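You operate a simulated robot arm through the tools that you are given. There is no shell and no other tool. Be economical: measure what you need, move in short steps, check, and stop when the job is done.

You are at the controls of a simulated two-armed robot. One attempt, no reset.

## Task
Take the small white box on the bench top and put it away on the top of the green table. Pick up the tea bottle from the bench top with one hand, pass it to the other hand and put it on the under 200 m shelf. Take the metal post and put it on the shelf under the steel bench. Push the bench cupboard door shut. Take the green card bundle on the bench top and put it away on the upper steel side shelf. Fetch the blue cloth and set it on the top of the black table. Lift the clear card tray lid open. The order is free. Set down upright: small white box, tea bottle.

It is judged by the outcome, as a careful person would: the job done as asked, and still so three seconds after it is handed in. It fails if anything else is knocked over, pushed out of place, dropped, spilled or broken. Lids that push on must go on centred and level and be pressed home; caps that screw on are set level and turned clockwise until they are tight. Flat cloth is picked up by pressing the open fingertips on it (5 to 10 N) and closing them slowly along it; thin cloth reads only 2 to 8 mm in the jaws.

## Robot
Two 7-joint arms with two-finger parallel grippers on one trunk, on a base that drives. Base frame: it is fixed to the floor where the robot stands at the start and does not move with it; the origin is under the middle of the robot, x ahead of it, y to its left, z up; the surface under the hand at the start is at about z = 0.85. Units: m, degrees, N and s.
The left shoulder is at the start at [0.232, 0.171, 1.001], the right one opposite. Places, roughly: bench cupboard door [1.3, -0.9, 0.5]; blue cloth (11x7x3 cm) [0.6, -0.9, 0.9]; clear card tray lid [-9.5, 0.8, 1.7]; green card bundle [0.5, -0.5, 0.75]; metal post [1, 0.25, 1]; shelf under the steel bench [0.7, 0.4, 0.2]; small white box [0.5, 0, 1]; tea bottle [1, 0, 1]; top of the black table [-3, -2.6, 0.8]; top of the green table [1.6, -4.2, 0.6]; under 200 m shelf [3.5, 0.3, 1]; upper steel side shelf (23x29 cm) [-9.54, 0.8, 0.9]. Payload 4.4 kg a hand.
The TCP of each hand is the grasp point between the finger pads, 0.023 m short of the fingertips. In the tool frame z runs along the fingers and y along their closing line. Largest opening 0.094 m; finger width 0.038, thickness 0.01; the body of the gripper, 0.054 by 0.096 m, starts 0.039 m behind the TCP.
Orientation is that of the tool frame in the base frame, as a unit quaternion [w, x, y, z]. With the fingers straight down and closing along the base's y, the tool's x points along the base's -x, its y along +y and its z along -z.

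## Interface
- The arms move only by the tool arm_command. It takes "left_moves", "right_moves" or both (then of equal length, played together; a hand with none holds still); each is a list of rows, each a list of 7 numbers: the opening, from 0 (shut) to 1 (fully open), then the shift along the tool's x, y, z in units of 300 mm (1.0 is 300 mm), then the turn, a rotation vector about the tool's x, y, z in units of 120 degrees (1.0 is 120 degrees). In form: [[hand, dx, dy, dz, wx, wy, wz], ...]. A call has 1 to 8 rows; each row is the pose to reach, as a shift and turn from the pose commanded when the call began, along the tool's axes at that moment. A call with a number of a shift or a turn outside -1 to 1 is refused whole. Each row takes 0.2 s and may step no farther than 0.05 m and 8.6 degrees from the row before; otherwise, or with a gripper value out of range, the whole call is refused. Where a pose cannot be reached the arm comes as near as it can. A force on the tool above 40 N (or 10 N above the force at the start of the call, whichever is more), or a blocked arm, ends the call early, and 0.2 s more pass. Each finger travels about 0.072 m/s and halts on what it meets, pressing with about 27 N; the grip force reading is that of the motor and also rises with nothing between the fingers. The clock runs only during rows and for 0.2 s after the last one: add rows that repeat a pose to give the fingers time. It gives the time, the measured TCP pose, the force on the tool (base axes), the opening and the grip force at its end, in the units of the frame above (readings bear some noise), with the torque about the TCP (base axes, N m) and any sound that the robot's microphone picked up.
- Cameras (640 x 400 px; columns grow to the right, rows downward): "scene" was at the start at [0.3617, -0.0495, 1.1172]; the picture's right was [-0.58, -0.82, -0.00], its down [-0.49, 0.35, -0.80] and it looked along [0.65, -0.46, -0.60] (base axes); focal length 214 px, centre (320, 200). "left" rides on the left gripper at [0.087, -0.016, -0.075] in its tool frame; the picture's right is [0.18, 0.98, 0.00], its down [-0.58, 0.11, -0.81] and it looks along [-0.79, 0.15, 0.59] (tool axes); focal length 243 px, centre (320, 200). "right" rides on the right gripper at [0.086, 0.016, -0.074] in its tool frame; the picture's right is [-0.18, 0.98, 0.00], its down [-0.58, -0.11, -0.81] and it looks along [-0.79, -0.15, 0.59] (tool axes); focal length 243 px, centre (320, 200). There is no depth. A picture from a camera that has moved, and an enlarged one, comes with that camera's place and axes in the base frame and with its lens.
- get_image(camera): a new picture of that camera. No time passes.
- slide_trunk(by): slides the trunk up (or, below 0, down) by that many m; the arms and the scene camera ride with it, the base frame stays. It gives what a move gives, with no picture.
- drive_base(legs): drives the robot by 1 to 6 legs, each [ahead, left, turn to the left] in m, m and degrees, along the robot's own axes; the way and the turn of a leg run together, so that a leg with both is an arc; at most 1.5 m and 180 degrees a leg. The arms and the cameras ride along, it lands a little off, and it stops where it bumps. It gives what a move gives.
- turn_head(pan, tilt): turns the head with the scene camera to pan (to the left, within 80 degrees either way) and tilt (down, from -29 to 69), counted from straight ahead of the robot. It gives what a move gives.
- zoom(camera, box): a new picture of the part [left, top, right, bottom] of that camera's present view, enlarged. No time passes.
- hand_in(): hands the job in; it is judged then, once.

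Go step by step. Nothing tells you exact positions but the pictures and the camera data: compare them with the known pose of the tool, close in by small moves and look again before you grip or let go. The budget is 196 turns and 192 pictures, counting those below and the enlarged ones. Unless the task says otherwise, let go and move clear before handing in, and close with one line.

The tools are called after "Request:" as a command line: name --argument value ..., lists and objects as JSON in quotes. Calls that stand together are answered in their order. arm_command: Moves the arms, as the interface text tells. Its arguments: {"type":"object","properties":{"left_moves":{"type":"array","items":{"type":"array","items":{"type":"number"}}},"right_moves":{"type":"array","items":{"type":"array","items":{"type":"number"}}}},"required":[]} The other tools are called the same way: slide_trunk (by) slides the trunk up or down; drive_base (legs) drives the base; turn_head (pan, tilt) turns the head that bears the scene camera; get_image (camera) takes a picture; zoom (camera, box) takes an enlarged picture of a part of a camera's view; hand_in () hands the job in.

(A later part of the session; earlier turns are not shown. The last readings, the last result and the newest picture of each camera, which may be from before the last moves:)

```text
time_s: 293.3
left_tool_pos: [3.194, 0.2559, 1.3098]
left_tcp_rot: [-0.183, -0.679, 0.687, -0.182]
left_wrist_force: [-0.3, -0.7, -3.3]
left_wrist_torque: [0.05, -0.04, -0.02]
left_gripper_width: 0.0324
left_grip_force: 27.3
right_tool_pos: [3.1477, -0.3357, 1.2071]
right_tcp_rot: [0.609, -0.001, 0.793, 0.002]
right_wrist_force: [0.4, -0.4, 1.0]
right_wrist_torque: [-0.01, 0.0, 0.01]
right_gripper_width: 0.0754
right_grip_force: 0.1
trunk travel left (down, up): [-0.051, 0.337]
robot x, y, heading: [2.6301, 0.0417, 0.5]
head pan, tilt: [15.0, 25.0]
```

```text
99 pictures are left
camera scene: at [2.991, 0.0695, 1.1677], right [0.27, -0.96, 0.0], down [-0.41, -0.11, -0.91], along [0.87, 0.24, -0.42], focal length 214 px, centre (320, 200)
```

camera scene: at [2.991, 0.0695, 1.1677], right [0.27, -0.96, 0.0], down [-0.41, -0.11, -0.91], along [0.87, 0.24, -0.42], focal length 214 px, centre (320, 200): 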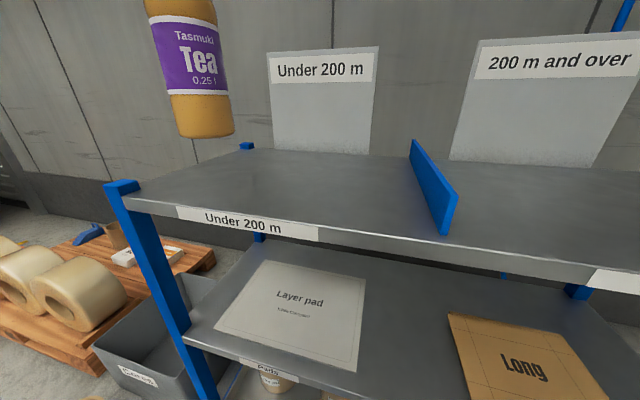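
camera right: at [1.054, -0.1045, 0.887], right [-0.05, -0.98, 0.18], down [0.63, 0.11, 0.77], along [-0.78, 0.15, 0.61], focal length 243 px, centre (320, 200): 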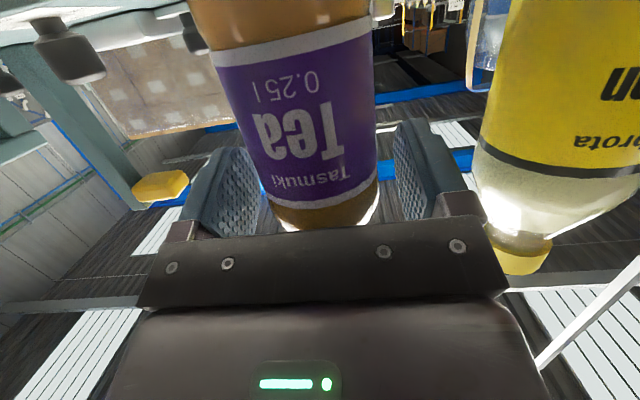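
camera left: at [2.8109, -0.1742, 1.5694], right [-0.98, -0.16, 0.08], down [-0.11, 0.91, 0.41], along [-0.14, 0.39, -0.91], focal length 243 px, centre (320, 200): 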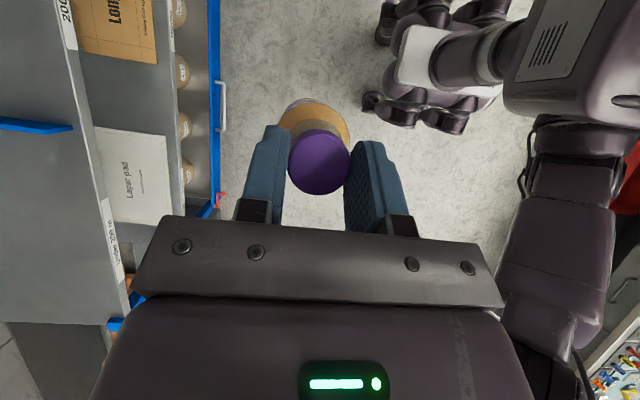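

Request:
drive_base --legs '[[0.18, 0, 0]]'

Request:
arm_command --left_moves '[[0, -0.07, 0, 0.121, 0, 0, 0], [0, -0.133, 0, 0.231, 0, 0, 0], [0, -0.167, 0, 0.289, 0, 0, 0]]'

Request:
turn_head --pan 30 --tilt 25

Request:
get_image --camera "scene"

```text
time_s: 294.8
left_tool_pos: [3.3772, 0.2561, 1.3089]
left_tcp_rot: [-0.184, -0.679, 0.687, -0.182]
left_wrist_force: [-0.4, -0.5, -2.2]
left_wrist_torque: [0.04, 0.04, 0.0]
left_gripper_width: 0.0321
left_grip_force: 26.5
right_tool_pos: [3.3306, -0.3358, 1.2066]
right_tcp_rot: [0.608, 0.0, 0.794, 0.001]
right_wrist_force: [-0.2, 0.3, -0.7]
right_wrist_torque: [0.0, 0.05, 0.0]
right_gripper_width: 0.0751
right_grip_force: 0.0
trunk travel left (down, up): [-0.051, 0.337]
robot x, y, heading: [2.8127, 0.0435, 0.1]
head pan, tilt: [15.0, 25.0]
```

```text
time_s: 295.6
left_tool_pos: [3.3771, 0.2558, 1.2097]
left_tcp_rot: [-0.184, -0.678, 0.688, -0.182]
left_wrist_force: [0.2, -0.4, -2.4]
left_wrist_torque: [0.02, 0.01, 0.02]
left_gripper_width: 0.0321
left_grip_force: 26.5
right_tool_pos: [3.3307, -0.3358, 1.2074]
right_tcp_rot: [0.609, -0.001, 0.793, 0.002]
right_wrist_force: [0.4, 0.1, 0.2]
right_wrist_torque: [-0.01, 0.03, 0.0]
right_gripper_width: 0.0752
right_grip_force: 0.0
trunk travel left (down, up): [-0.051, 0.337]
robot x, y, heading: [2.8128, 0.0445, 0.2]
head pan, tilt: [15.0, 25.0]
```

```text
time_s: 296.4
left_tool_pos: [3.3766, 0.2565, 1.2104]
left_tcp_rot: [-0.184, -0.678, 0.688, -0.181]
left_wrist_force: [0.8, 0.8, -2.3]
left_wrist_torque: [0.03, -0.01, 0.0]
left_gripper_width: 0.0321
left_grip_force: 26.5
right_tool_pos: [3.3305, -0.3361, 1.2071]
right_tcp_rot: [0.608, -0.001, 0.794, 0.002]
right_wrist_force: [0.0, 0.5, -0.4]
right_wrist_torque: [0.01, -0.03, 0.0]
right_gripper_width: 0.0751
right_grip_force: 0.0
trunk travel left (down, up): [-0.051, 0.337]
robot x, y, heading: [2.8153, 0.0416, 0.3]
head pan, tilt: [30.0, 25.0]
```

```text
98 pictures are left
camera scene: at [3.164, 0.0921, 1.1676], right [0.5, -0.86, 0.0], down [-0.37, -0.21, -0.91], along [0.78, 0.46, -0.42], focal length 214 px, centre (320, 200)
```

scene: 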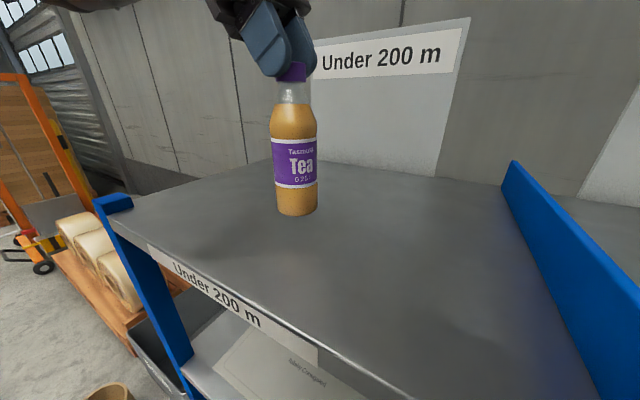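

Request:
arm_command --left_moves '[[0, -0.035, 0, 0.06, 0, 0, 0], [0, -0.05, 0, 0.087, 0, 0, 0], [0, -0.06, 0, 0.104, 0, 0, 0], [0, -0.068, 0, 0.118, 0, 0, 0], [0, -0.076, 0, 0.132, 0, 0, 0]]'

Request:
get_image --camera "scene"

```text
time_s: 297.6
left_tool_pos: [3.3748, 0.2562, 1.1702]
left_tcp_rot: [-0.183, -0.677, 0.688, -0.187]
left_wrist_force: [-5.4, 1.4, 20.1]
left_wrist_torque: [0.41, 0.64, 0.1]
left_gripper_width: 0.0322
left_grip_force: 27.6
right_tool_pos: [3.3292, -0.3358, 1.2082]
right_tcp_rot: [0.609, -0.001, 0.793, 0.002]
right_wrist_force: [-1.2, 0.1, -0.3]
right_wrist_torque: [0.01, -0.03, 0.02]
right_gripper_width: 0.0753
right_grip_force: 0.0
trunk travel left (down, up): [-0.051, 0.337]
robot x, y, heading: [2.8133, 0.043, 0.5]
head pan, tilt: [30.0, 25.0]
stopped in row 5 (left hand): the force on the tool passed its limit at 43 N (the readings are from after the stop); the commanded pose is now the measured one
```

```text
97 pictures are left
camera scene: at [3.1625, 0.0922, 1.168], right [0.51, -0.86, 0.0], down [-0.36, -0.21, -0.91], along [0.78, 0.46, -0.42], focal length 214 px, centre (320, 200)
```

scene: 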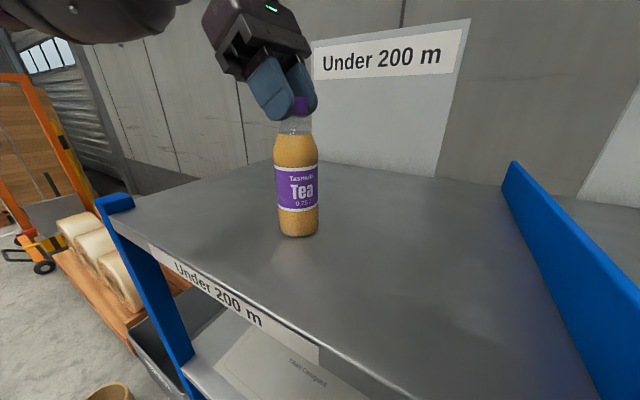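

Request:
arm_command --left_moves '[[0, 0.003, 0, -0.006, 0, 0, 0], [0, 0.003, 0, -0.006, 0, 0, 0], [0.42, 0.003, 0, -0.006, 0, 0, 0], [0.55, 0.003, 0, -0.006, 0, 0, 0], [0.7, 0.003, 0, -0.006, 0, 0, 0], [0.7, 0.003, 0, -0.006, 0, 0, 0]]'

Request:
zoom --camera "scene" --box '[180, 0, 440, 260]'

```text
time_s: 299.0
left_tool_pos: [3.3778, 0.2568, 1.1697]
left_tcp_rot: [-0.184, -0.677, 0.688, -0.184]
left_wrist_force: [-0.4, 0.0, -0.7]
left_wrist_torque: [-0.01, 0.0, -0.02]
left_gripper_width: 0.0657
left_grip_force: 0.2
right_tool_pos: [3.3311, -0.3361, 1.2072]
right_tcp_rot: [0.61, -0.001, 0.793, 0.002]
right_wrist_force: [0.5, 0.3, 0.0]
right_wrist_torque: [0.03, 0.01, 0.02]
right_gripper_width: 0.0749
right_grip_force: 0.1
trunk travel left (down, up): [-0.051, 0.337]
robot x, y, heading: [2.8166, 0.0464, 0.1]
head pan, tilt: [30.0, 25.0]
```

```text
1.54 times, centred on (310, 130) of scene
camera zoom: at [3.1639, 0.0922, 1.1676], right [0.51, -0.86, 0.0], down [-0.36, -0.21, -0.91], along [0.78, 0.46, -0.42], focal length 330 px, centre (335, 308)
```

zoom: 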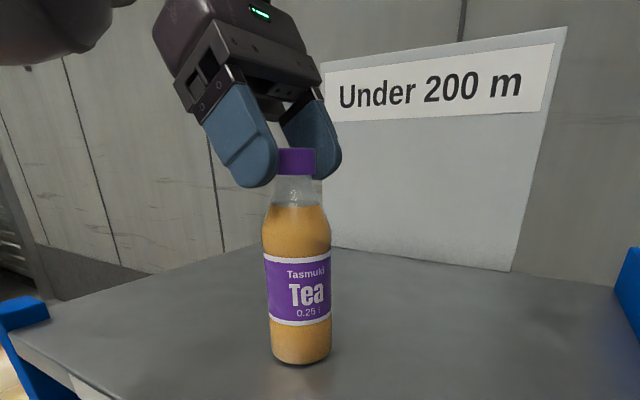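

Released and standing. I'll withdraw the left hand up and away, then back off.

Request:
arm_command --left_moves '[[0.7, 0, 0, -0.12, 0, 0, 0], [0.7, 0, 0, -0.26, 0, 0, 0], [0.7, 0, 0, -0.4, 0, 0, 0]]'

Request:
drive_base --legs '[[-0.5, 0, 0]]'

Request:
turn_head --pan 10 --tilt 15

Request:
get_image --camera "scene"

```text
time_s: 299.8
left_tool_pos: [3.3768, 0.3159, 1.274]
left_tcp_rot: [-0.183, -0.677, 0.688, -0.185]
left_wrist_force: [0.3, -0.4, 0.3]
left_wrist_torque: [0.02, 0.02, -0.01]
left_gripper_width: 0.0656
left_grip_force: 0.0
right_tool_pos: [3.3294, -0.3362, 1.2078]
right_tcp_rot: [0.609, -0.002, 0.793, 0.002]
right_wrist_force: [0.0, -0.8, 0.3]
right_wrist_torque: [0.0, -0.01, -0.02]
right_gripper_width: 0.0752
right_grip_force: 0.1
trunk travel left (down, up): [-0.051, 0.337]
robot x, y, heading: [2.8112, 0.0466, 0.2]
head pan, tilt: [30.0, 25.0]
```

```text
time_s: 302.8
left_tool_pos: [2.8765, 0.3091, 1.2738]
left_tcp_rot: [-0.184, -0.674, 0.691, -0.184]
left_wrist_force: [-0.6, -0.3, 0.8]
left_wrist_torque: [0.01, 0.02, -0.03]
left_gripper_width: 0.0658
left_grip_force: 0.1
right_tool_pos: [2.8224, -0.3409, 1.207]
right_tcp_rot: [0.61, 0.002, 0.793, 0.0]
right_wrist_force: [0.1, 0.3, 0.5]
right_wrist_torque: [0.01, 0.03, 0.01]
right_gripper_width: 0.0753
right_grip_force: 0.0
trunk travel left (down, up): [-0.051, 0.337]
robot x, y, heading: [2.308, 0.0437, -0.4]
head pan, tilt: [30.0, 25.0]
```

```text
time_s: 303.6
left_tool_pos: [2.8763, 0.31, 1.2736]
left_tcp_rot: [-0.185, -0.673, 0.692, -0.184]
left_wrist_force: [-0.3, 0.3, 0.6]
left_wrist_torque: [0.01, 0.0, -0.02]
left_gripper_width: 0.0659
left_grip_force: 0.1
right_tool_pos: [2.8219, -0.342, 1.2071]
right_tcp_rot: [0.609, 0.003, 0.793, -0.001]
right_wrist_force: [0.2, 0.3, 0.9]
right_wrist_torque: [0.02, 0.01, 0.02]
right_gripper_width: 0.0751
right_grip_force: 0.0
trunk travel left (down, up): [-0.051, 0.337]
robot x, y, heading: [2.3091, 0.0408, -0.4]
head pan, tilt: [10.0, 15.0]
```

```text
95 pictures are left
camera scene: at [2.6728, 0.0583, 1.1838], right [0.17, -0.99, 0.0], down [-0.26, -0.04, -0.97], along [0.95, 0.16, -0.26], focal length 214 px, centre (320, 200)
```

scene: 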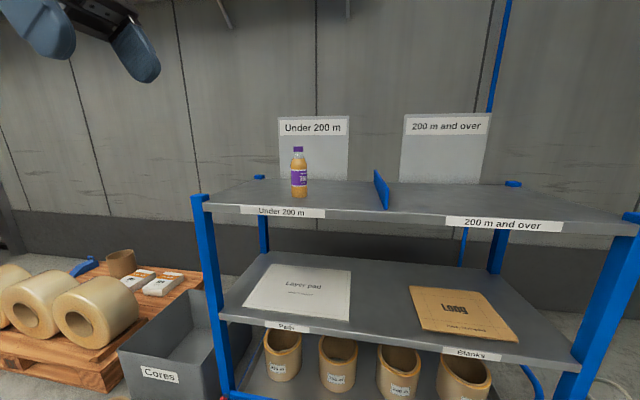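

The tea bottle stands on the "Under 200 m" shelf. Now I'll go round to the bench's front side for the cloth and the green bundle.

Request:
drive_base --legs '[[0, 0, -99.6], [1.5, 0, 0], [0.57, 0, 0], [0, 0, -80], [1.5, 0, 0], [1.1, 0, 0]]'

Request:
drive_base --legs '[[0, 0, -120]]'

Request:
turn_head --pan 0 --tilt 20

Request:
get_image --camera "scene"

```text
time_s: 333.7
left_tool_pos: [-1.2643, -2.1571, 1.2734]
left_tcp_rot: [-0.181, 0.702, 0.663, 0.187]
left_wrist_force: [0.6, -0.1, 0.6]
left_wrist_torque: [0.03, 0.0, 0.0]
left_gripper_width: 0.0659
left_grip_force: 0.0
right_tool_pos: [-1.1911, -1.5073, 1.207]
right_tcp_rot: [-0.011, 0.793, -0.016, -0.609]
right_wrist_force: [0.0, -0.1, 0.1]
right_wrist_torque: [-0.01, 0.01, 0.02]
right_gripper_width: 0.0754
right_grip_force: 0.0
trunk travel left (down, up): [-0.051, 0.337]
robot x, y, heading: [-0.6868, -1.9071, 178.0]
head pan, tilt: [10.0, 15.0]
```

```text
time_s: 339.1
left_tool_pos: [-0.6234, -1.2848, 1.2738]
left_tcp_rot: [0.07, 0.927, -0.27, 0.251]
left_wrist_force: [0.1, -0.7, 0.0]
left_wrist_torque: [0.03, -0.01, -0.01]
left_gripper_width: 0.0657
left_grip_force: 0.0
right_tool_pos: [-0.0919, -1.667, 1.2073]
right_tcp_rot: [0.531, -0.388, 0.691, 0.299]
right_wrist_force: [0.3, -0.6, 0.4]
right_wrist_torque: [-0.02, 0.01, 0.02]
right_gripper_width: 0.0753
right_grip_force: 0.1
trunk travel left (down, up): [-0.051, 0.337]
robot x, y, heading: [-0.6875, -1.908, 58.6]
head pan, tilt: [10.0, 15.0]
```

```text
time_s: 339.8
left_tool_pos: [-0.6233, -1.2832, 1.2731]
left_tcp_rot: [0.07, 0.927, -0.27, 0.251]
left_wrist_force: [0.1, -0.2, 0.0]
left_wrist_torque: [0.02, 0.0, 0.01]
left_gripper_width: 0.0659
left_grip_force: 0.1
right_tool_pos: [-0.0941, -1.6657, 1.2073]
right_tcp_rot: [0.531, -0.387, 0.692, 0.298]
right_wrist_force: [-0.1, 0.2, -0.3]
right_wrist_torque: [0.05, 0.01, -0.01]
right_gripper_width: 0.075
right_grip_force: 0.1
trunk travel left (down, up): [-0.051, 0.337]
robot x, y, heading: [-0.6858, -1.9103, 58.9]
head pan, tilt: [0.0, 20.0]
```

```text
94 pictures are left
camera scene: at [-0.4993, -1.5941, 1.1758], right [0.85, -0.52, 0.0], down [-0.18, -0.29, -0.94], along [0.49, 0.8, -0.34], focal length 214 px, centre (320, 200)
```

scene: 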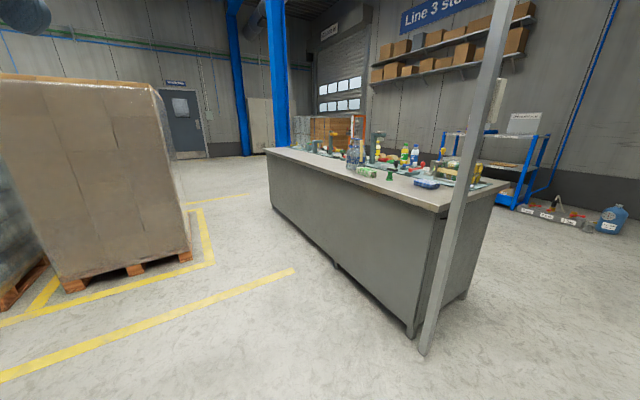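

Request:
drive_base --legs '[[0, 0, 20], [1.22, 0, 0], [0, 0, -79]]'

Request:
turn_head --pan -5 --tilt 30

Request:
get_image --camera "scene"

```text
time_s: 350.4
left_tool_pos: [0.1423, -0.4864, 1.273]
left_tcp_rot: [-0.188, -0.66, 0.705, -0.179]
left_wrist_force: [0.5, 0.0, 0.2]
left_wrist_torque: [0.0, -0.04, 0.01]
left_gripper_width: 0.0658
left_grip_force: 0.1
right_tool_pos: [0.0621, -1.1356, 1.2067]
right_tcp_rot: [0.609, 0.017, 0.793, -0.012]
right_wrist_force: [-0.7, -0.4, 0.0]
right_wrist_torque: [-0.02, 0.02, -0.01]
right_gripper_width: 0.075
right_grip_force: 0.0
trunk travel left (down, up): [-0.051, 0.337]
robot x, y, heading: [-0.4392, -0.7314, -2.6]
head pan, tilt: [0.0, 20.0]
```

```text
time_s: 351.1
left_tool_pos: [0.1423, -0.4881, 1.2739]
left_tcp_rot: [-0.188, -0.66, 0.705, -0.18]
left_wrist_force: [-0.1, 0.7, 0.1]
left_wrist_torque: [-0.02, 0.0, -0.03]
left_gripper_width: 0.0659
left_grip_force: 0.0
right_tool_pos: [0.0623, -1.1357, 1.207]
right_tcp_rot: [0.609, 0.018, 0.793, -0.013]
right_wrist_force: [-1.2, 0.5, 0.2]
right_wrist_torque: [0.01, -0.03, -0.05]
right_gripper_width: 0.0754
right_grip_force: 0.0
trunk travel left (down, up): [-0.051, 0.337]
robot x, y, heading: [-0.436, -0.7338, -2.5]
head pan, tilt: [-5.0, 30.0]
```

```text
93 pictures are left
camera scene: at [-0.0742, -0.7537, 1.1597], right [-0.13, -0.99, 0.0], down [-0.5, 0.07, -0.87], along [0.86, -0.11, -0.5], focal length 214 px, centre (320, 200)
```

scene: 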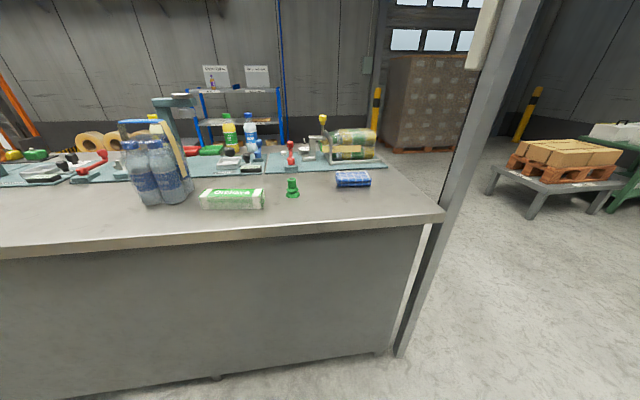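

Request:
zoom --camera "scene" --box '[180, 150, 400, 230]'

```text
2.91 times, centred on (290, 190) of scene
camera zoom: at [-0.0742, -0.7537, 1.1597], right [-0.13, -0.99, 0.0], down [-0.5, 0.07, -0.87], along [0.86, -0.11, -0.5], focal length 624 px, centre (407, 229)
```

zoom: 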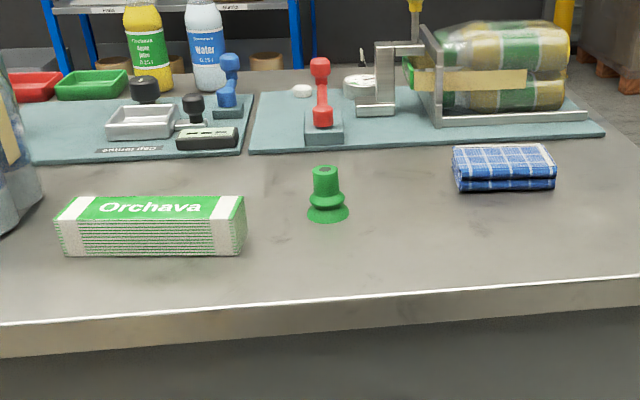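

The cloth pad lies at about (0.565, -0.94), long side along y, and the bundle at about (0.466, -0.582), also along y. Both need a closing line along x. I'll turn the right hand straight down with its closing line fore-aft.

Request:
arm_command --right_moves '[[0.9, 0, 0, 0.04, 0.0337, 0.0352, 0.0438], [0.9, 0, 0, 0.08, 0.0674, 0.0703, 0.0876], [0.9, 0, 0, 0.12, 0.1011, 0.1055, 0.1314], [0.9, 0, 0, 0.16, 0.1348, 0.1407, 0.1753], [0.9, 0, 0, 0.2, 0.1685, 0.1759, 0.2191], [0.9, 0, 0, 0.24, 0.2022, 0.211, 0.263], [0.9, 0, 0, 0.27, 0.236, 0.246, 0.3065]]'

Request:
arm_command --right_moves '[[0.9, 0, 0, 0, 0.0337, 0.0352, 0.0438], [0.9, 0, 0, 0, 0.0674, 0.0703, 0.0876], [0.9, 0, 0, 0, 0.1011, 0.1055, 0.1314], [0.9, 0, 0, 0, 0.1348, 0.1407, 0.1753], [0.9, 0, 0, 0, 0.1685, 0.1759, 0.2191], [0.9, 0, 0, 0, 0.2022, 0.211, 0.263], [0.9, 0, 0, 0, 0.236, 0.246, 0.3065]]'

```text
time_s: 352.7
left_tool_pos: [0.1428, -0.4854, 1.2733]
left_tcp_rot: [-0.188, -0.66, 0.704, -0.181]
left_wrist_force: [0.0, 0.3, -0.3]
left_wrist_torque: [0.0, 0.01, 0.0]
left_gripper_width: 0.0658
left_grip_force: 0.0
right_tool_pos: [0.1418, -1.1383, 1.1853]
right_tcp_rot: [0.343, 0.41, 0.845, -0.008]
right_wrist_force: [0.2, 1.2, 0.3]
right_wrist_torque: [0.01, 0.01, -0.01]
right_gripper_width: 0.0844
right_grip_force: 0.0
trunk travel left (down, up): [-0.051, 0.337]
robot x, y, heading: [-0.4402, -0.7311, -2.2]
head pan, tilt: [-5.0, 30.0]
```

```text
time_s: 354.3
left_tool_pos: [0.1418, -0.4863, 1.2749]
left_tcp_rot: [-0.188, -0.66, 0.704, -0.181]
left_wrist_force: [0.5, -0.2, 0.8]
left_wrist_torque: [-0.02, 0.0, 0.03]
left_gripper_width: 0.0655
left_grip_force: 0.1
right_tool_pos: [0.1402, -1.1382, 1.1863]
right_tcp_rot: [-0.001, 0.708, 0.706, -0.001]
right_wrist_force: [-0.4, -0.6, 0.1]
right_wrist_torque: [-0.02, 0.0, -0.02]
right_gripper_width: 0.0847
right_grip_force: 0.2
trunk travel left (down, up): [-0.051, 0.337]
robot x, y, heading: [-0.4331, -0.7314, -2.4]
head pan, tilt: [-5.0, 30.0]
```

Request:
arm_command --left_moves '[[0.9, 0, 0, 0, 0, -0.065, 0], [0.9, 0, 0, 0, 0, -0.13, 0], [0.9, 0, 0, 0, 0, -0.19, 0], [0.9, 0, 0, 0, 0, -0.25, 0]]'

Request:
drive_base --legs '[[0.15, 0.23, 2.4]]'

Request:
turn_head --pan -40 --tilt 20

Request:
get_image --camera "scene"

```text
time_s: 355.3
left_tool_pos: [0.1415, -0.4869, 1.2744]
left_tcp_rot: [0.001, -0.684, 0.729, -0.002]
left_wrist_force: [0.3, -1.1, 0.9]
left_wrist_torque: [-0.01, 0.02, 0.02]
left_gripper_width: 0.0845
left_grip_force: 0.1
right_tool_pos: [0.1402, -1.1393, 1.1851]
right_tcp_rot: [0.0, 0.708, 0.707, 0.0]
right_wrist_force: [-0.5, 0.1, 0.6]
right_wrist_torque: [-0.02, 0.0, -0.03]
right_gripper_width: 0.0848
right_grip_force: 0.1
trunk travel left (down, up): [-0.051, 0.337]
robot x, y, heading: [-0.4342, -0.7322, -2.6]
head pan, tilt: [-5.0, 30.0]
```

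```text
time_s: 358.0
left_tool_pos: [0.2861, -0.2326, 1.2725]
left_tcp_rot: [0.002, -0.699, 0.715, -0.004]
left_wrist_force: [-0.1, 0.1, -1.1]
left_wrist_torque: [0.0, -0.02, 0.04]
left_gripper_width: 0.0845
left_grip_force: 0.0
right_tool_pos: [0.312, -0.8847, 1.1875]
right_tcp_rot: [0.0, 0.692, 0.721, -0.001]
right_wrist_force: [0.3, 0.0, 0.4]
right_wrist_torque: [0.01, -0.06, 0.01]
right_gripper_width: 0.0846
right_grip_force: 0.0
trunk travel left (down, up): [-0.051, 0.337]
robot x, y, heading: [-0.2781, -0.5, -0.1]
head pan, tilt: [-5.0, 30.0]
```

```text
time_s: 359.0
left_tool_pos: [0.2869, -0.2326, 1.273]
left_tcp_rot: [0.001, -0.7, 0.715, -0.005]
left_wrist_force: [-0.2, 0.1, -0.3]
left_wrist_torque: [-0.01, 0.02, 0.04]
left_gripper_width: 0.0846
left_grip_force: 0.0
right_tool_pos: [0.3133, -0.8843, 1.1867]
right_tcp_rot: [0.0, 0.692, 0.722, -0.001]
right_wrist_force: [0.2, 0.8, -0.5]
right_wrist_torque: [0.0, 0.02, -0.01]
right_gripper_width: 0.0844
right_grip_force: 0.1
trunk travel left (down, up): [-0.051, 0.337]
robot x, y, heading: [-0.2827, -0.4974, 0.0]
head pan, tilt: [-40.0, 20.0]
```

```text
91 pictures are left
camera scene: at [0.0632, -0.5603, 1.1757], right [-0.64, -0.77, 0.0], down [-0.26, 0.22, -0.94], along [0.72, -0.6, -0.34], focal length 214 px, centre (320, 200)
```

scene: 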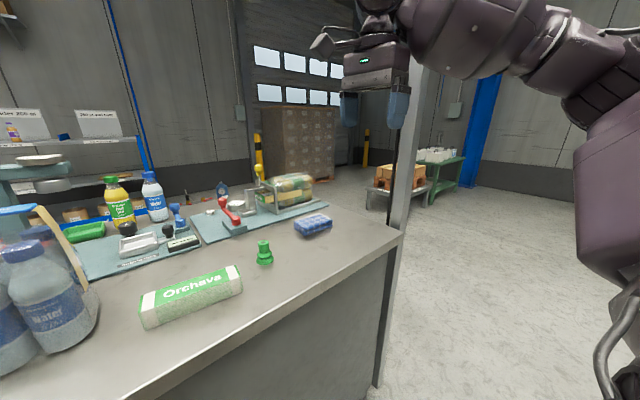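

Request:
drive_base --legs '[[0.19, -0.055, 0]]'

Request:
arm_command --right_moves '[[0.95, 0, 0.08, 0.14, 0, 0, 0], [0.95, 0, 0.16, 0.28, 0, 0, 0], [0.95, 0, 0.16, 0.43, 0, 0, 0]]'

Request:
get_image --camera "right"

Request:
get_image --camera "scene"

```text
time_s: 360.6
left_tool_pos: [0.476, -0.2869, 1.2723]
left_tcp_rot: [0.002, -0.699, 0.715, -0.004]
left_wrist_force: [0.0, -0.3, 0.6]
left_wrist_torque: [0.02, 0.03, -0.02]
left_gripper_width: 0.0845
left_grip_force: 0.1
right_tool_pos: [0.5002, -0.9388, 1.1866]
right_tcp_rot: [0.0, 0.692, 0.722, 0.0]
right_wrist_force: [0.8, 0.4, -1.1]
right_wrist_torque: [0.02, -0.01, 0.02]
right_gripper_width: 0.0847
right_grip_force: 0.1
trunk travel left (down, up): [-0.051, 0.337]
robot x, y, heading: [-0.0962, -0.5571, 0.0]
head pan, tilt: [-40.0, 20.0]
```

```text
time_s: 361.4
left_tool_pos: [0.4751, -0.2873, 1.2739]
left_tcp_rot: [0.002, -0.7, 0.714, -0.003]
left_wrist_force: [0.7, 0.0, -0.1]
left_wrist_torque: [0.02, 0.01, 0.03]
left_gripper_width: 0.0848
left_grip_force: 0.0
right_tool_pos: [0.5485, -0.9397, 1.0573]
right_tcp_rot: [0.0, 0.692, 0.722, 0.0]
right_wrist_force: [0.6, -0.2, 0.0]
right_wrist_torque: [-0.01, 0.01, -0.01]
right_gripper_width: 0.0897
right_grip_force: 0.1
trunk travel left (down, up): [-0.051, 0.337]
robot x, y, heading: [-0.0941, -0.556, -0.2]
head pan, tilt: [-40.0, 20.0]
```

```text
90 pictures are left
camera right: at [0.5617, -0.8521, 1.1315], right [0.99, -0.14, 0.0], down [-0.08, -0.59, 0.81], along [-0.12, -0.8, -0.59], focal length 243 px, centre (320, 200)
```

right: 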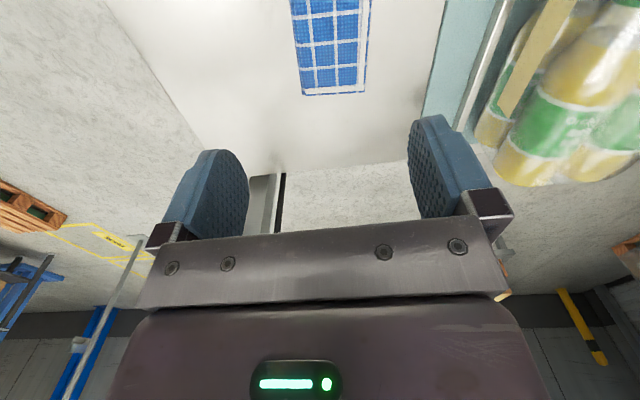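

```text
89 pictures are left
camera scene: at [0.251, -0.6158, 1.1754], right [-0.64, -0.76, 0.0], down [-0.26, 0.22, -0.94], along [0.72, -0.61, -0.34], focal length 214 px, centre (320, 200)
```

scene: 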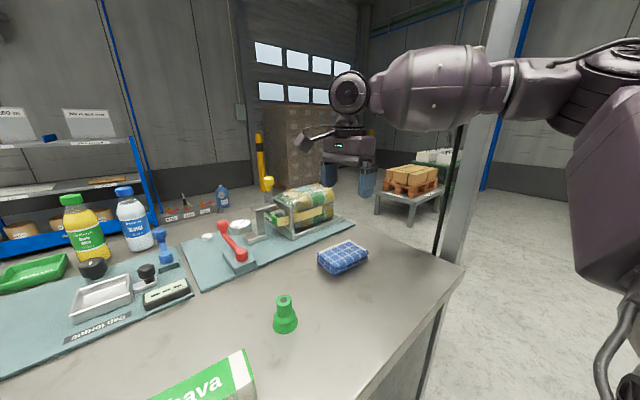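

The pad is centred at about (0.557, -0.945), between the open fingers' lines. I'll go down over it.

Request:
arm_command --right_moves '[[1, -0.008, 0.015, 0.15, 0, 0, 0], [1, -0.017, 0.028, 0.3, 0, 0, 0], [1, -0.017, 0.028, 0.42, 0, 0, 0]]'

Request:
get_image --camera "right"

Request:
zoom --camera "scene" --box '[240, 120, 460, 300]'

```text
time_s: 362.1
left_tool_pos: [0.4743, -0.2867, 1.273]
left_tcp_rot: [0.0, -0.7, 0.714, -0.003]
left_wrist_force: [0.3, 0.5, 0.0]
left_wrist_torque: [-0.02, 0.01, 0.01]
left_gripper_width: 0.0845
left_grip_force: 0.0
right_tool_pos: [0.5571, -0.9433, 0.9317]
right_tcp_rot: [0.0, 0.693, 0.721, 0.0]
right_wrist_force: [0.5, 0.0, 0.0]
right_wrist_torque: [-0.02, 0.02, -0.01]
right_gripper_width: 0.094
right_grip_force: 0.0
trunk travel left (down, up): [-0.051, 0.337]
robot x, y, heading: [-0.0905, -0.5553, 0.0]
head pan, tilt: [-40.0, 20.0]
```

```text
88 pictures are left
camera right: at [0.57, -0.8571, 1.0055], right [0.99, -0.14, 0.0], down [-0.08, -0.58, 0.81], along [-0.12, -0.8, -0.59], focal length 243 px, centre (320, 200)
```

right: 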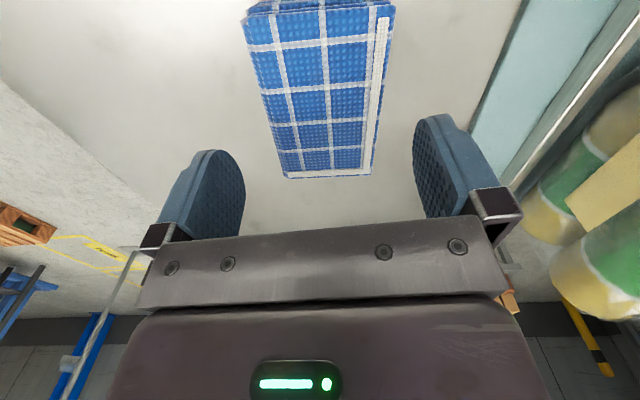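

```text
2.22 times, centred on (350, 210) of scene
camera zoom: at [0.251, -0.6151, 1.1755], right [-0.64, -0.76, 0.0], down [-0.26, 0.22, -0.94], along [0.72, -0.61, -0.34], focal length 477 px, centre (253, 178)
```

zoom: 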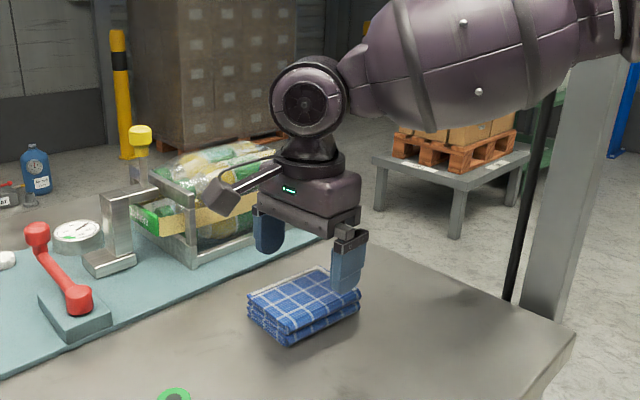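

Request:
arm_command --right_moves '[[1, -0.005, 0.01, 0.09, 0, 0, 0], [1, -0.005, 0.01, 0.165, 0, 0, 0], [0.8, -0.005, 0.01, 0.165, 0, 0, 0], [0.6, -0.005, 0.01, 0.165, 0, 0, 0], [0.4, -0.005, 0.01, 0.165, 0, 0, 0], [0.2, -0.005, 0.01, 0.165, 0, 0, 0], [0, -0.005, 0.01, 0.165, 0, 0, 0], [0, -0.005, 0.01, 0.165, 0, 0, 0]]'

Request:
get_image --camera "right"

Request:
zoom --camera "scene" --box '[240, 120, 460, 300]'

```text
time_s: 363.9
left_tool_pos: [0.4747, -0.2876, 1.2726]
left_tcp_rot: [0.001, -0.7, 0.714, -0.003]
left_wrist_force: [-0.8, 0.2, 0.4]
left_wrist_torque: [-0.01, -0.01, 0.0]
left_gripper_width: 0.0848
left_grip_force: 0.0
right_tool_pos: [0.5598, -0.9449, 0.8813]
right_tcp_rot: [0.0, 0.692, 0.722, 0.0]
right_wrist_force: [-0.4, -0.4, 0.3]
right_wrist_torque: [-0.01, -0.01, 0.02]
right_gripper_width: 0.0715
right_grip_force: 26.9
trunk travel left (down, up): [-0.051, 0.337]
robot x, y, heading: [-0.0934, -0.5562, -0.1]
head pan, tilt: [-40.0, 20.0]
```

```text
86 pictures are left
camera right: at [0.5728, -0.8582, 0.9564], right [0.99, -0.14, 0.0], down [-0.08, -0.58, 0.81], along [-0.12, -0.8, -0.59], focal length 243 px, centre (320, 200)
```

right: 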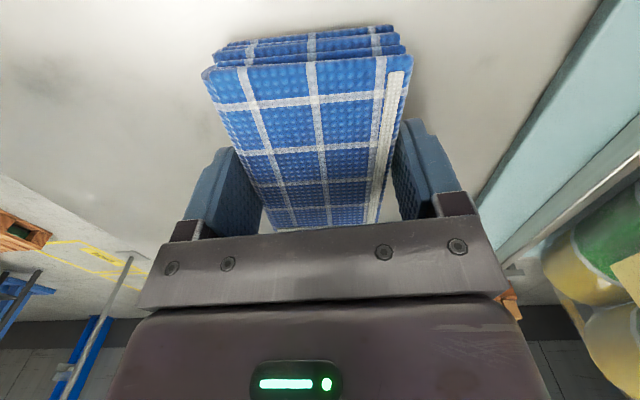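

```text
2.22 times, centred on (350, 210) of scene
camera zoom: at [0.2504, -0.6151, 1.1757], right [-0.64, -0.76, 0.0], down [-0.26, 0.22, -0.94], along [0.72, -0.61, -0.34], focal length 477 px, centre (253, 178)
```

zoom: 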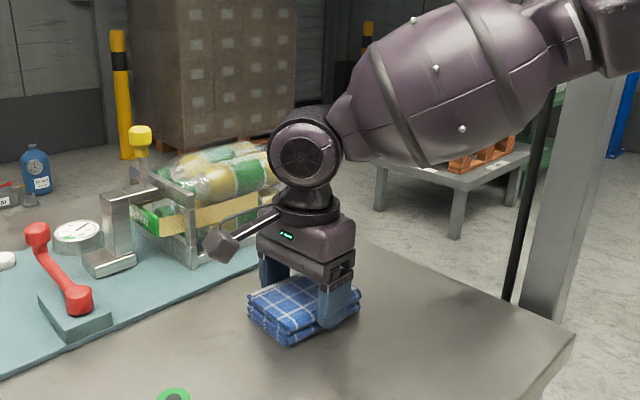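

Gripped at 71 mm. I'll lift it.

Request:
arm_command --right_moves '[[0, 0, 0, -0.06, 0, 0, 0], [0, 0, 0, -0.16, 0, 0, 0], [0, 0, 0, -0.3, 0, 0, 0], [0, 0, 0, -0.45, 0, 0, 0], [0, 0, 0, -0.6, 0, 0, 0]]'

Request:
get_image --camera "right"

Request:
get_image --camera "scene"

```text
time_s: 365.1
left_tool_pos: [0.474, -0.2855, 1.2745]
left_tcp_rot: [0.001, -0.7, 0.714, -0.004]
left_wrist_force: [-0.2, -0.3, 0.4]
left_wrist_torque: [-0.04, -0.02, 0.01]
left_gripper_width: 0.0845
left_grip_force: 0.1
right_tool_pos: [0.559, -0.9434, 1.0612]
right_tcp_rot: [0.001, 0.693, 0.721, 0.0]
right_wrist_force: [-0.9, 0.4, -0.2]
right_wrist_torque: [0.0, -0.02, -0.01]
right_gripper_width: 0.071
right_grip_force: 27.4
trunk travel left (down, up): [-0.051, 0.337]
robot x, y, heading: [-0.0906, -0.5559, 0.1]
head pan, tilt: [-40.0, 20.0]
```

```text
84 pictures are left
camera right: at [0.5715, -0.8572, 1.1362], right [0.99, -0.14, 0.0], down [-0.09, -0.58, 0.81], along [-0.11, -0.8, -0.59], focal length 243 px, centre (320, 200)
```

right: 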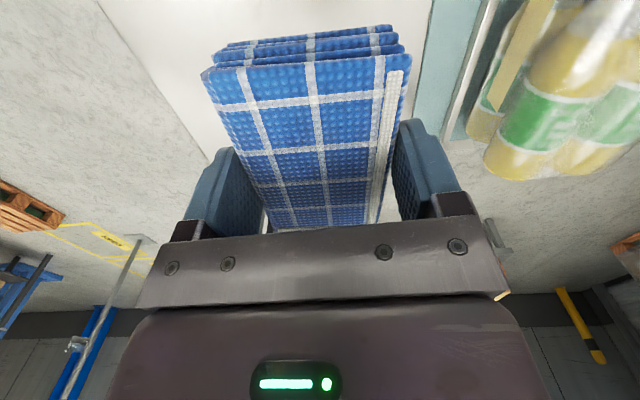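

```text
83 pictures are left
camera scene: at [0.2497, -0.6146, 1.1761], right [-0.64, -0.77, 0.0], down [-0.26, 0.22, -0.94], along [0.72, -0.61, -0.34], focal length 214 px, centre (320, 200)
```

scene: 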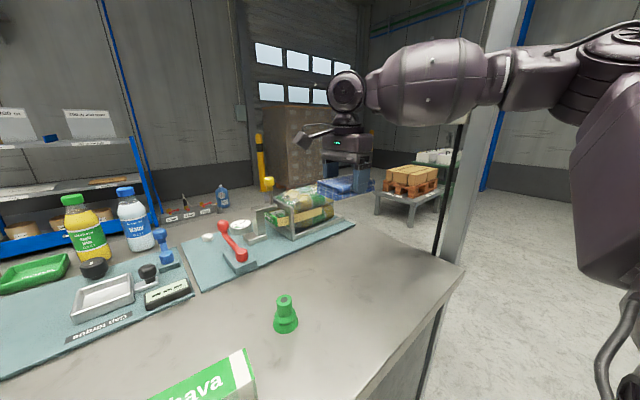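

The cloth is up. For the bundle with the left hand I must keep the right arm clear of the pole, so I'll back off, tuck the right hand in and shift sideways.

Request:
drive_base --legs '[[-0.27, 0, 0]]'

Request:
arm_command --right_moves '[[0, 0.1, -0.07, -0.05, 0, 0, 0], [0, 0.2, -0.14, -0.1, 0, 0, 0], [0, 0.3, -0.21, -0.15, 0, 0, 0], [0, 0.4, -0.28, -0.2, 0, 0, 0]]'

Request:
drive_base --legs '[[0, -0.28, 0]]'

Request:
turn_head --pan 15 --tilt 35

Request:
get_image --camera "scene"

```text
time_s: 367.1
left_tool_pos: [0.2052, -0.2845, 1.2725]
left_tcp_rot: [0.002, -0.701, 0.713, -0.005]
left_wrist_force: [0.7, -0.3, 0.3]
left_wrist_torque: [-0.01, -0.04, 0.0]
left_gripper_width: 0.0845
left_grip_force: 0.0
right_tool_pos: [0.2922, -0.9435, 1.0597]
right_tcp_rot: [0.001, 0.692, 0.722, -0.001]
right_wrist_force: [0.1, -0.4, 0.3]
right_wrist_torque: [-0.02, -0.03, -0.02]
right_gripper_width: 0.0706
right_grip_force: 27.7
trunk travel left (down, up): [-0.051, 0.337]
robot x, y, heading: [-0.3593, -0.5544, 0.2]
head pan, tilt: [-40.0, 20.0]
```

```text
time_s: 368.1
left_tool_pos: [0.2037, -0.2851, 1.2744]
left_tcp_rot: [0.001, -0.701, 0.713, -0.004]
left_wrist_force: [-0.9, -0.9, 0.8]
left_wrist_torque: [0.01, 0.02, 0.01]
left_gripper_width: 0.0843
left_grip_force: 0.0
right_tool_pos: [0.2017, -0.8242, 1.1219]
right_tcp_rot: [0.001, 0.692, 0.722, 0.0]
right_wrist_force: [1.4, 0.6, -0.4]
right_wrist_torque: [-0.01, -0.02, -0.02]
right_gripper_width: 0.0706
right_grip_force: 26.9
trunk travel left (down, up): [-0.051, 0.337]
robot x, y, heading: [-0.362, -0.5579, 0.3]
head pan, tilt: [-40.0, 20.0]
```

```text
time_s: 371.1
left_tool_pos: [0.2047, -0.5592, 1.2733]
left_tcp_rot: [0.002, -0.701, 0.713, -0.004]
left_wrist_force: [-0.4, 0.5, -0.2]
left_wrist_torque: [0.05, 0.0, 0.0]
left_gripper_width: 0.0845
left_grip_force: 0.0
right_tool_pos: [0.2043, -1.0995, 1.1212]
right_tcp_rot: [0.0, 0.691, 0.723, 0.0]
right_wrist_force: [0.3, 0.6, -0.4]
right_wrist_torque: [0.02, -0.02, 0.0]
right_gripper_width: 0.0693
right_grip_force: 27.3
trunk travel left (down, up): [-0.051, 0.337]
robot x, y, heading: [-0.3621, -0.8337, 0.0]
head pan, tilt: [-40.0, 20.0]
```

```text
time_s: 372.3
left_tool_pos: [0.205, -0.5595, 1.2726]
left_tcp_rot: [0.001, -0.702, 0.712, -0.004]
left_wrist_force: [-0.3, -0.4, 0.0]
left_wrist_torque: [-0.01, -0.02, -0.01]
left_gripper_width: 0.0845
left_grip_force: 0.0
right_tool_pos: [0.2034, -1.1002, 1.1217]
right_tcp_rot: [0.0, 0.691, 0.723, -0.001]
right_wrist_force: [0.9, -1.2, -0.5]
right_wrist_torque: [-0.01, -0.01, 0.0]
right_gripper_width: 0.069
right_grip_force: 26.9
trunk travel left (down, up): [-0.051, 0.337]
robot x, y, heading: [-0.3607, -0.8321, 0.2]
head pan, tilt: [15.0, 35.0]
```

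```text
82 pictures are left
camera scene: at [-0.0033, -0.8063, 1.1519], right [0.26, -0.97, 0.0], down [-0.55, -0.15, -0.82], along [0.79, 0.21, -0.57], focal length 214 px, centre (320, 200)
```

scene: 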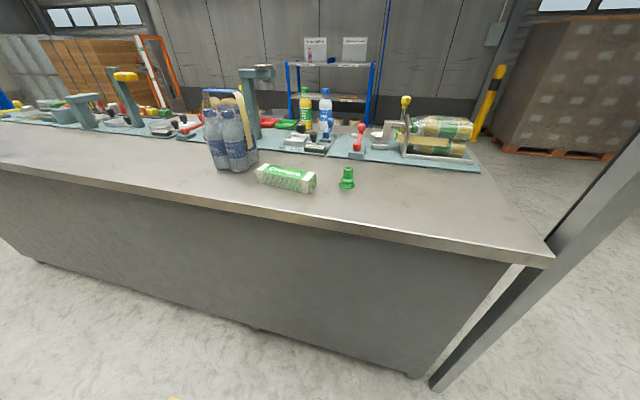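

Request:
drive_base --legs '[[0.07, 0, 0]]'

Request:
arm_command --left_moves '[[0.9, 0.011, -0.08, 0.104, 0, 0, 0], [0.9, 0.022, -0.16, 0.208, 0, 0, 0], [0.9, 0.034, -0.24, 0.311, 0, 0, 0], [0.9, 0.045, -0.325, 0.415, 0, 0, 0], [0.9, 0.056, -0.406, 0.52, 0, 0, 0], [0.9, 0.067, -0.487, 0.623, 0, 0, 0], [0.9, 0.079, -0.57, 0.726, 0, 0, 0], [0.9, 0.09, -0.65, 0.83, 0, 0, 0]]'

Request:
get_image --camera "left"

Request:
get_image --camera "scene"

```text
time_s: 373.3
left_tool_pos: [0.2763, -0.5589, 1.2747]
left_tcp_rot: [0.001, -0.701, 0.713, -0.003]
left_wrist_force: [0.2, -0.4, 0.4]
left_wrist_torque: [0.0, 0.03, 0.0]
left_gripper_width: 0.0849
left_grip_force: 0.1
right_tool_pos: [0.2741, -1.0997, 1.1215]
right_tcp_rot: [0.001, 0.692, 0.722, 0.0]
right_wrist_force: [-0.4, -0.3, -0.9]
right_wrist_torque: [0.0, 0.0, -0.01]
right_gripper_width: 0.0689
right_grip_force: 27.1
trunk travel left (down, up): [-0.051, 0.337]
robot x, y, heading: [-0.2911, -0.8291, 0.1]
head pan, tilt: [15.0, 35.0]
```

```text
time_s: 375.1
left_tool_pos: [0.4725, -0.5911, 1.0245]
left_tcp_rot: [0.0, -0.702, 0.713, -0.003]
left_wrist_force: [0.7, -0.5, -0.3]
left_wrist_torque: [0.0, 0.02, 0.01]
left_gripper_width: 0.0846
left_grip_force: 0.1
right_tool_pos: [0.2738, -1.0988, 1.119]
right_tcp_rot: [0.001, 0.691, 0.723, -0.001]
right_wrist_force: [-0.2, 0.1, -1.6]
right_wrist_torque: [0.0, 0.01, -0.01]
right_gripper_width: 0.0687
right_grip_force: 27.0
trunk travel left (down, up): [-0.051, 0.337]
robot x, y, heading: [-0.2905, -0.8341, -0.1]
head pan, tilt: [15.0, 35.0]
```

```text
81 pictures are left
camera left: at [0.4877, -0.6764, 1.0987], right [-0.99, -0.17, 0.0], down [-0.1, 0.59, 0.8], along [-0.13, 0.79, -0.59], focal length 243 px, centre (320, 200)
```

left: 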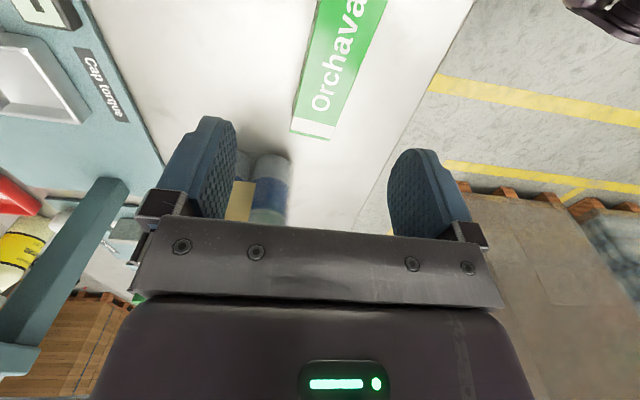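

```text
80 pictures are left
camera scene: at [0.0679, -0.8059, 1.1511], right [0.26, -0.97, 0.0], down [-0.55, -0.15, -0.82], along [0.79, 0.21, -0.57], focal length 214 px, centre (320, 200)
```

scene: 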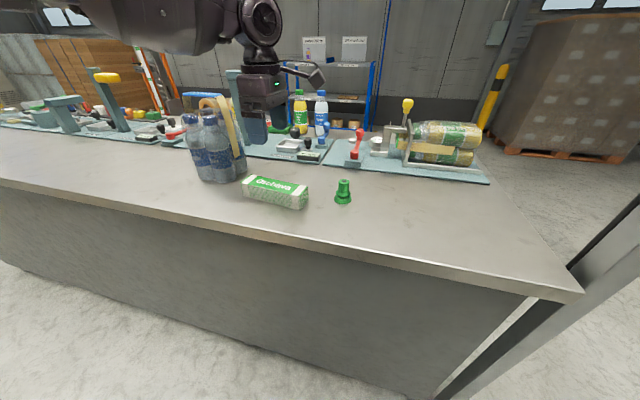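

Request:
arm_command --left_moves '[[0.9, -0.014, 0.033, 0.12, 0, 0, 0.03], [0.9, -0.014, 0.033, 0.26, 0, 0, 0.054], [0.9, -0.014, 0.033, 0.38, 0, 0, 0.054]]'

Request:
get_image --camera "left"

Request:
zoom --camera "scene" --box '[160, 80, 380, 240]'

```text
time_s: 375.9
left_tool_pos: [0.4622, -0.5848, 0.9099]
left_tcp_rot: [0.001, -0.66, 0.752, -0.004]
left_wrist_force: [-0.5, 0.0, -0.4]
left_wrist_torque: [0.02, 0.02, -0.01]
left_gripper_width: 0.0845
left_grip_force: 0.1
right_tool_pos: [0.2733, -1.0981, 1.1201]
right_tcp_rot: [0.0, 0.691, 0.723, -0.001]
right_wrist_force: [-0.7, 0.7, -0.5]
right_wrist_torque: [0.0, 0.03, -0.02]
right_gripper_width: 0.0682
right_grip_force: 27.2
trunk travel left (down, up): [-0.051, 0.337]
robot x, y, heading: [-0.289, -0.8359, 0.3]
head pan, tilt: [15.0, 35.0]
```

```text
79 pictures are left
camera left: at [0.4681, -0.6712, 0.9858], right [-1.0, -0.06, -0.01], down [-0.04, 0.59, 0.8], along [-0.04, 0.8, -0.59], focal length 243 px, centre (320, 200)
```

left: 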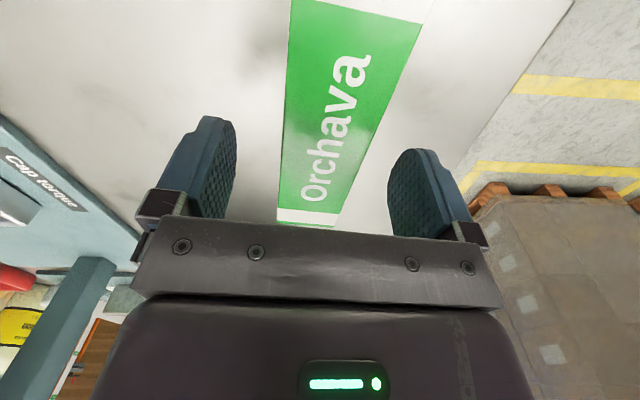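

```text
2.50 times, centred on (270, 160) of scene
camera zoom: at [0.0672, -0.8059, 1.1515], right [0.26, -0.97, 0.0], down [-0.55, -0.15, -0.82], along [0.79, 0.21, -0.57], focal length 536 px, centre (445, 300)
```

zoom: 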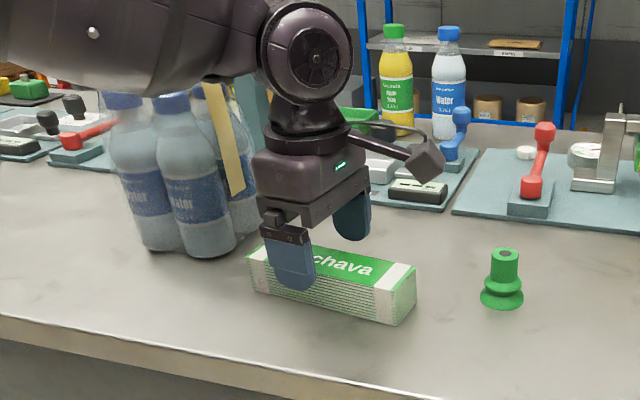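

Request:
arm_command --left_moves '[[0.9, 0.03, 0, 0.06, 0, 0, 0], [0.9, 0.03, 0, 0.1, 0, 0, 0], [0.7, 0.03, 0, 0.1, 0, 0, 0], [0.5, 0.03, 0, 0.1, 0, 0, 0], [0.3, 0.03, 0, 0.1, 0, 0, 0], [0, 0.03, 0, 0.1, 0, 0, 0], [0, 0.03, 0, 0.1, 0, 0, 0]]'

Request:
arm_command --left_moves '[[0, 0, 0, -0.06, 0, 0, 0], [0, 0, 0, -0.18, 0, 0, 0], [0, 0, 0, -0.32, 0, 0, 0], [0, 0, 0, -0.48, 0, 0, 0], [0, 0, 0, -0.64, 0, 0, 0]]'

Request:
get_image --camera "scene"

```text
time_s: 377.5
left_tool_pos: [0.4617, -0.596, 0.8832]
left_tcp_rot: [0.002, -0.66, 0.751, -0.004]
left_wrist_force: [0.4, -1.0, 1.0]
left_wrist_torque: [-0.12, 0.08, -0.03]
left_gripper_width: 0.0446
left_grip_force: 27.1
right_tool_pos: [0.2728, -1.0998, 1.121]
right_tcp_rot: [0.0, 0.691, 0.723, -0.001]
right_wrist_force: [-0.6, 0.0, -1.3]
right_wrist_torque: [-0.02, 0.0, -0.03]
right_gripper_width: 0.0678
right_grip_force: 27.3
trunk travel left (down, up): [-0.051, 0.337]
robot x, y, heading: [-0.2933, -0.8313, 0.2]
head pan, tilt: [15.0, 35.0]
```

```text
time_s: 378.7
left_tool_pos: [0.4603, -0.5931, 1.0737]
left_tcp_rot: [0.002, -0.66, 0.751, -0.003]
left_wrist_force: [0.0, -0.8, -0.4]
left_wrist_torque: [-0.01, 0.02, 0.03]
left_gripper_width: 0.0445
left_grip_force: 26.6
right_tool_pos: [0.272, -1.0989, 1.1217]
right_tcp_rot: [0.001, 0.69, 0.723, -0.001]
right_wrist_force: [0.3, 0.1, -0.3]
right_wrist_torque: [0.0, -0.01, 0.02]
right_gripper_width: 0.0681
right_grip_force: 26.6
trunk travel left (down, up): [-0.051, 0.337]
robot x, y, heading: [-0.2891, -0.8282, 0.1]
head pan, tilt: [15.0, 35.0]
```

```text
77 pictures are left
camera scene: at [0.0658, -0.8062, 1.1522], right [0.26, -0.97, 0.0], down [-0.55, -0.15, -0.82], along [0.79, 0.21, -0.57], focal length 214 px, centre (320, 200)
```

scene: 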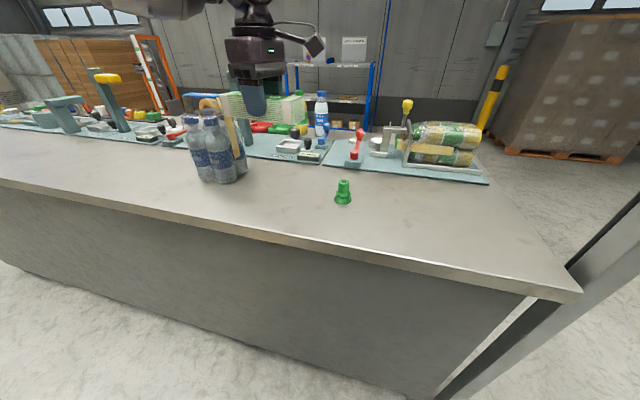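

Both objects are in hand. I'll back away, turn, and look toward the black table.

Request:
drive_base --legs '[[-0.6, 0, 0], [0, 0, -150]]'

Request:
turn_head --pan 0 --tilt 20

Request:
get_image --camera "scene"

```text
time_s: 388.3
left_tool_pos: [-1.4155, -1.4293, 1.0728]
left_tcp_rot: [-0.002, 0.546, 0.838, -0.002]
left_wrist_force: [0.0, 1.0, -1.6]
left_wrist_torque: [0.03, 0.01, 0.02]
left_gripper_width: 0.0446
left_grip_force: 27.2
right_tool_pos: [-1.5162, -0.8985, 1.1204]
right_tcp_rot: [-0.001, 0.882, -0.472, -0.001]
right_wrist_force: [0.1, 0.5, -1.0]
right_wrist_torque: [0.01, 0.01, -0.02]
right_gripper_width: 0.0674
right_grip_force: 26.4
trunk travel left (down, up): [-0.051, 0.337]
robot x, y, heading: [-0.8966, -0.8359, -148.9]
head pan, tilt: [15.0, 35.0]
```

```text
time_s: 389.1
left_tool_pos: [-1.4154, -1.4288, 1.0725]
left_tcp_rot: [-0.002, 0.547, 0.837, -0.002]
left_wrist_force: [0.6, 0.5, -1.2]
left_wrist_torque: [0.01, 0.01, 0.0]
left_gripper_width: 0.0447
left_grip_force: 27.0
right_tool_pos: [-1.516, -0.8988, 1.1214]
right_tcp_rot: [-0.001, 0.882, -0.472, -0.001]
right_wrist_force: [0.2, 0.2, -0.9]
right_wrist_torque: [-0.02, 0.0, 0.04]
right_gripper_width: 0.0675
right_grip_force: 27.0
trunk travel left (down, up): [-0.051, 0.337]
robot x, y, heading: [-0.8973, -0.8326, -149.0]
head pan, tilt: [0.0, 20.0]
```

```text
76 pictures are left
camera scene: at [-1.2106, -1.0274, 1.1756], right [-0.52, 0.85, 0.0], down [0.29, 0.18, -0.94], along [-0.8, -0.49, -0.34], focal length 214 px, centre (320, 200)
```

scene: 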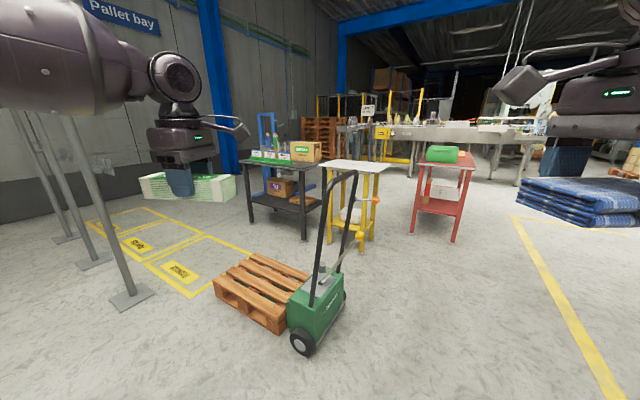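

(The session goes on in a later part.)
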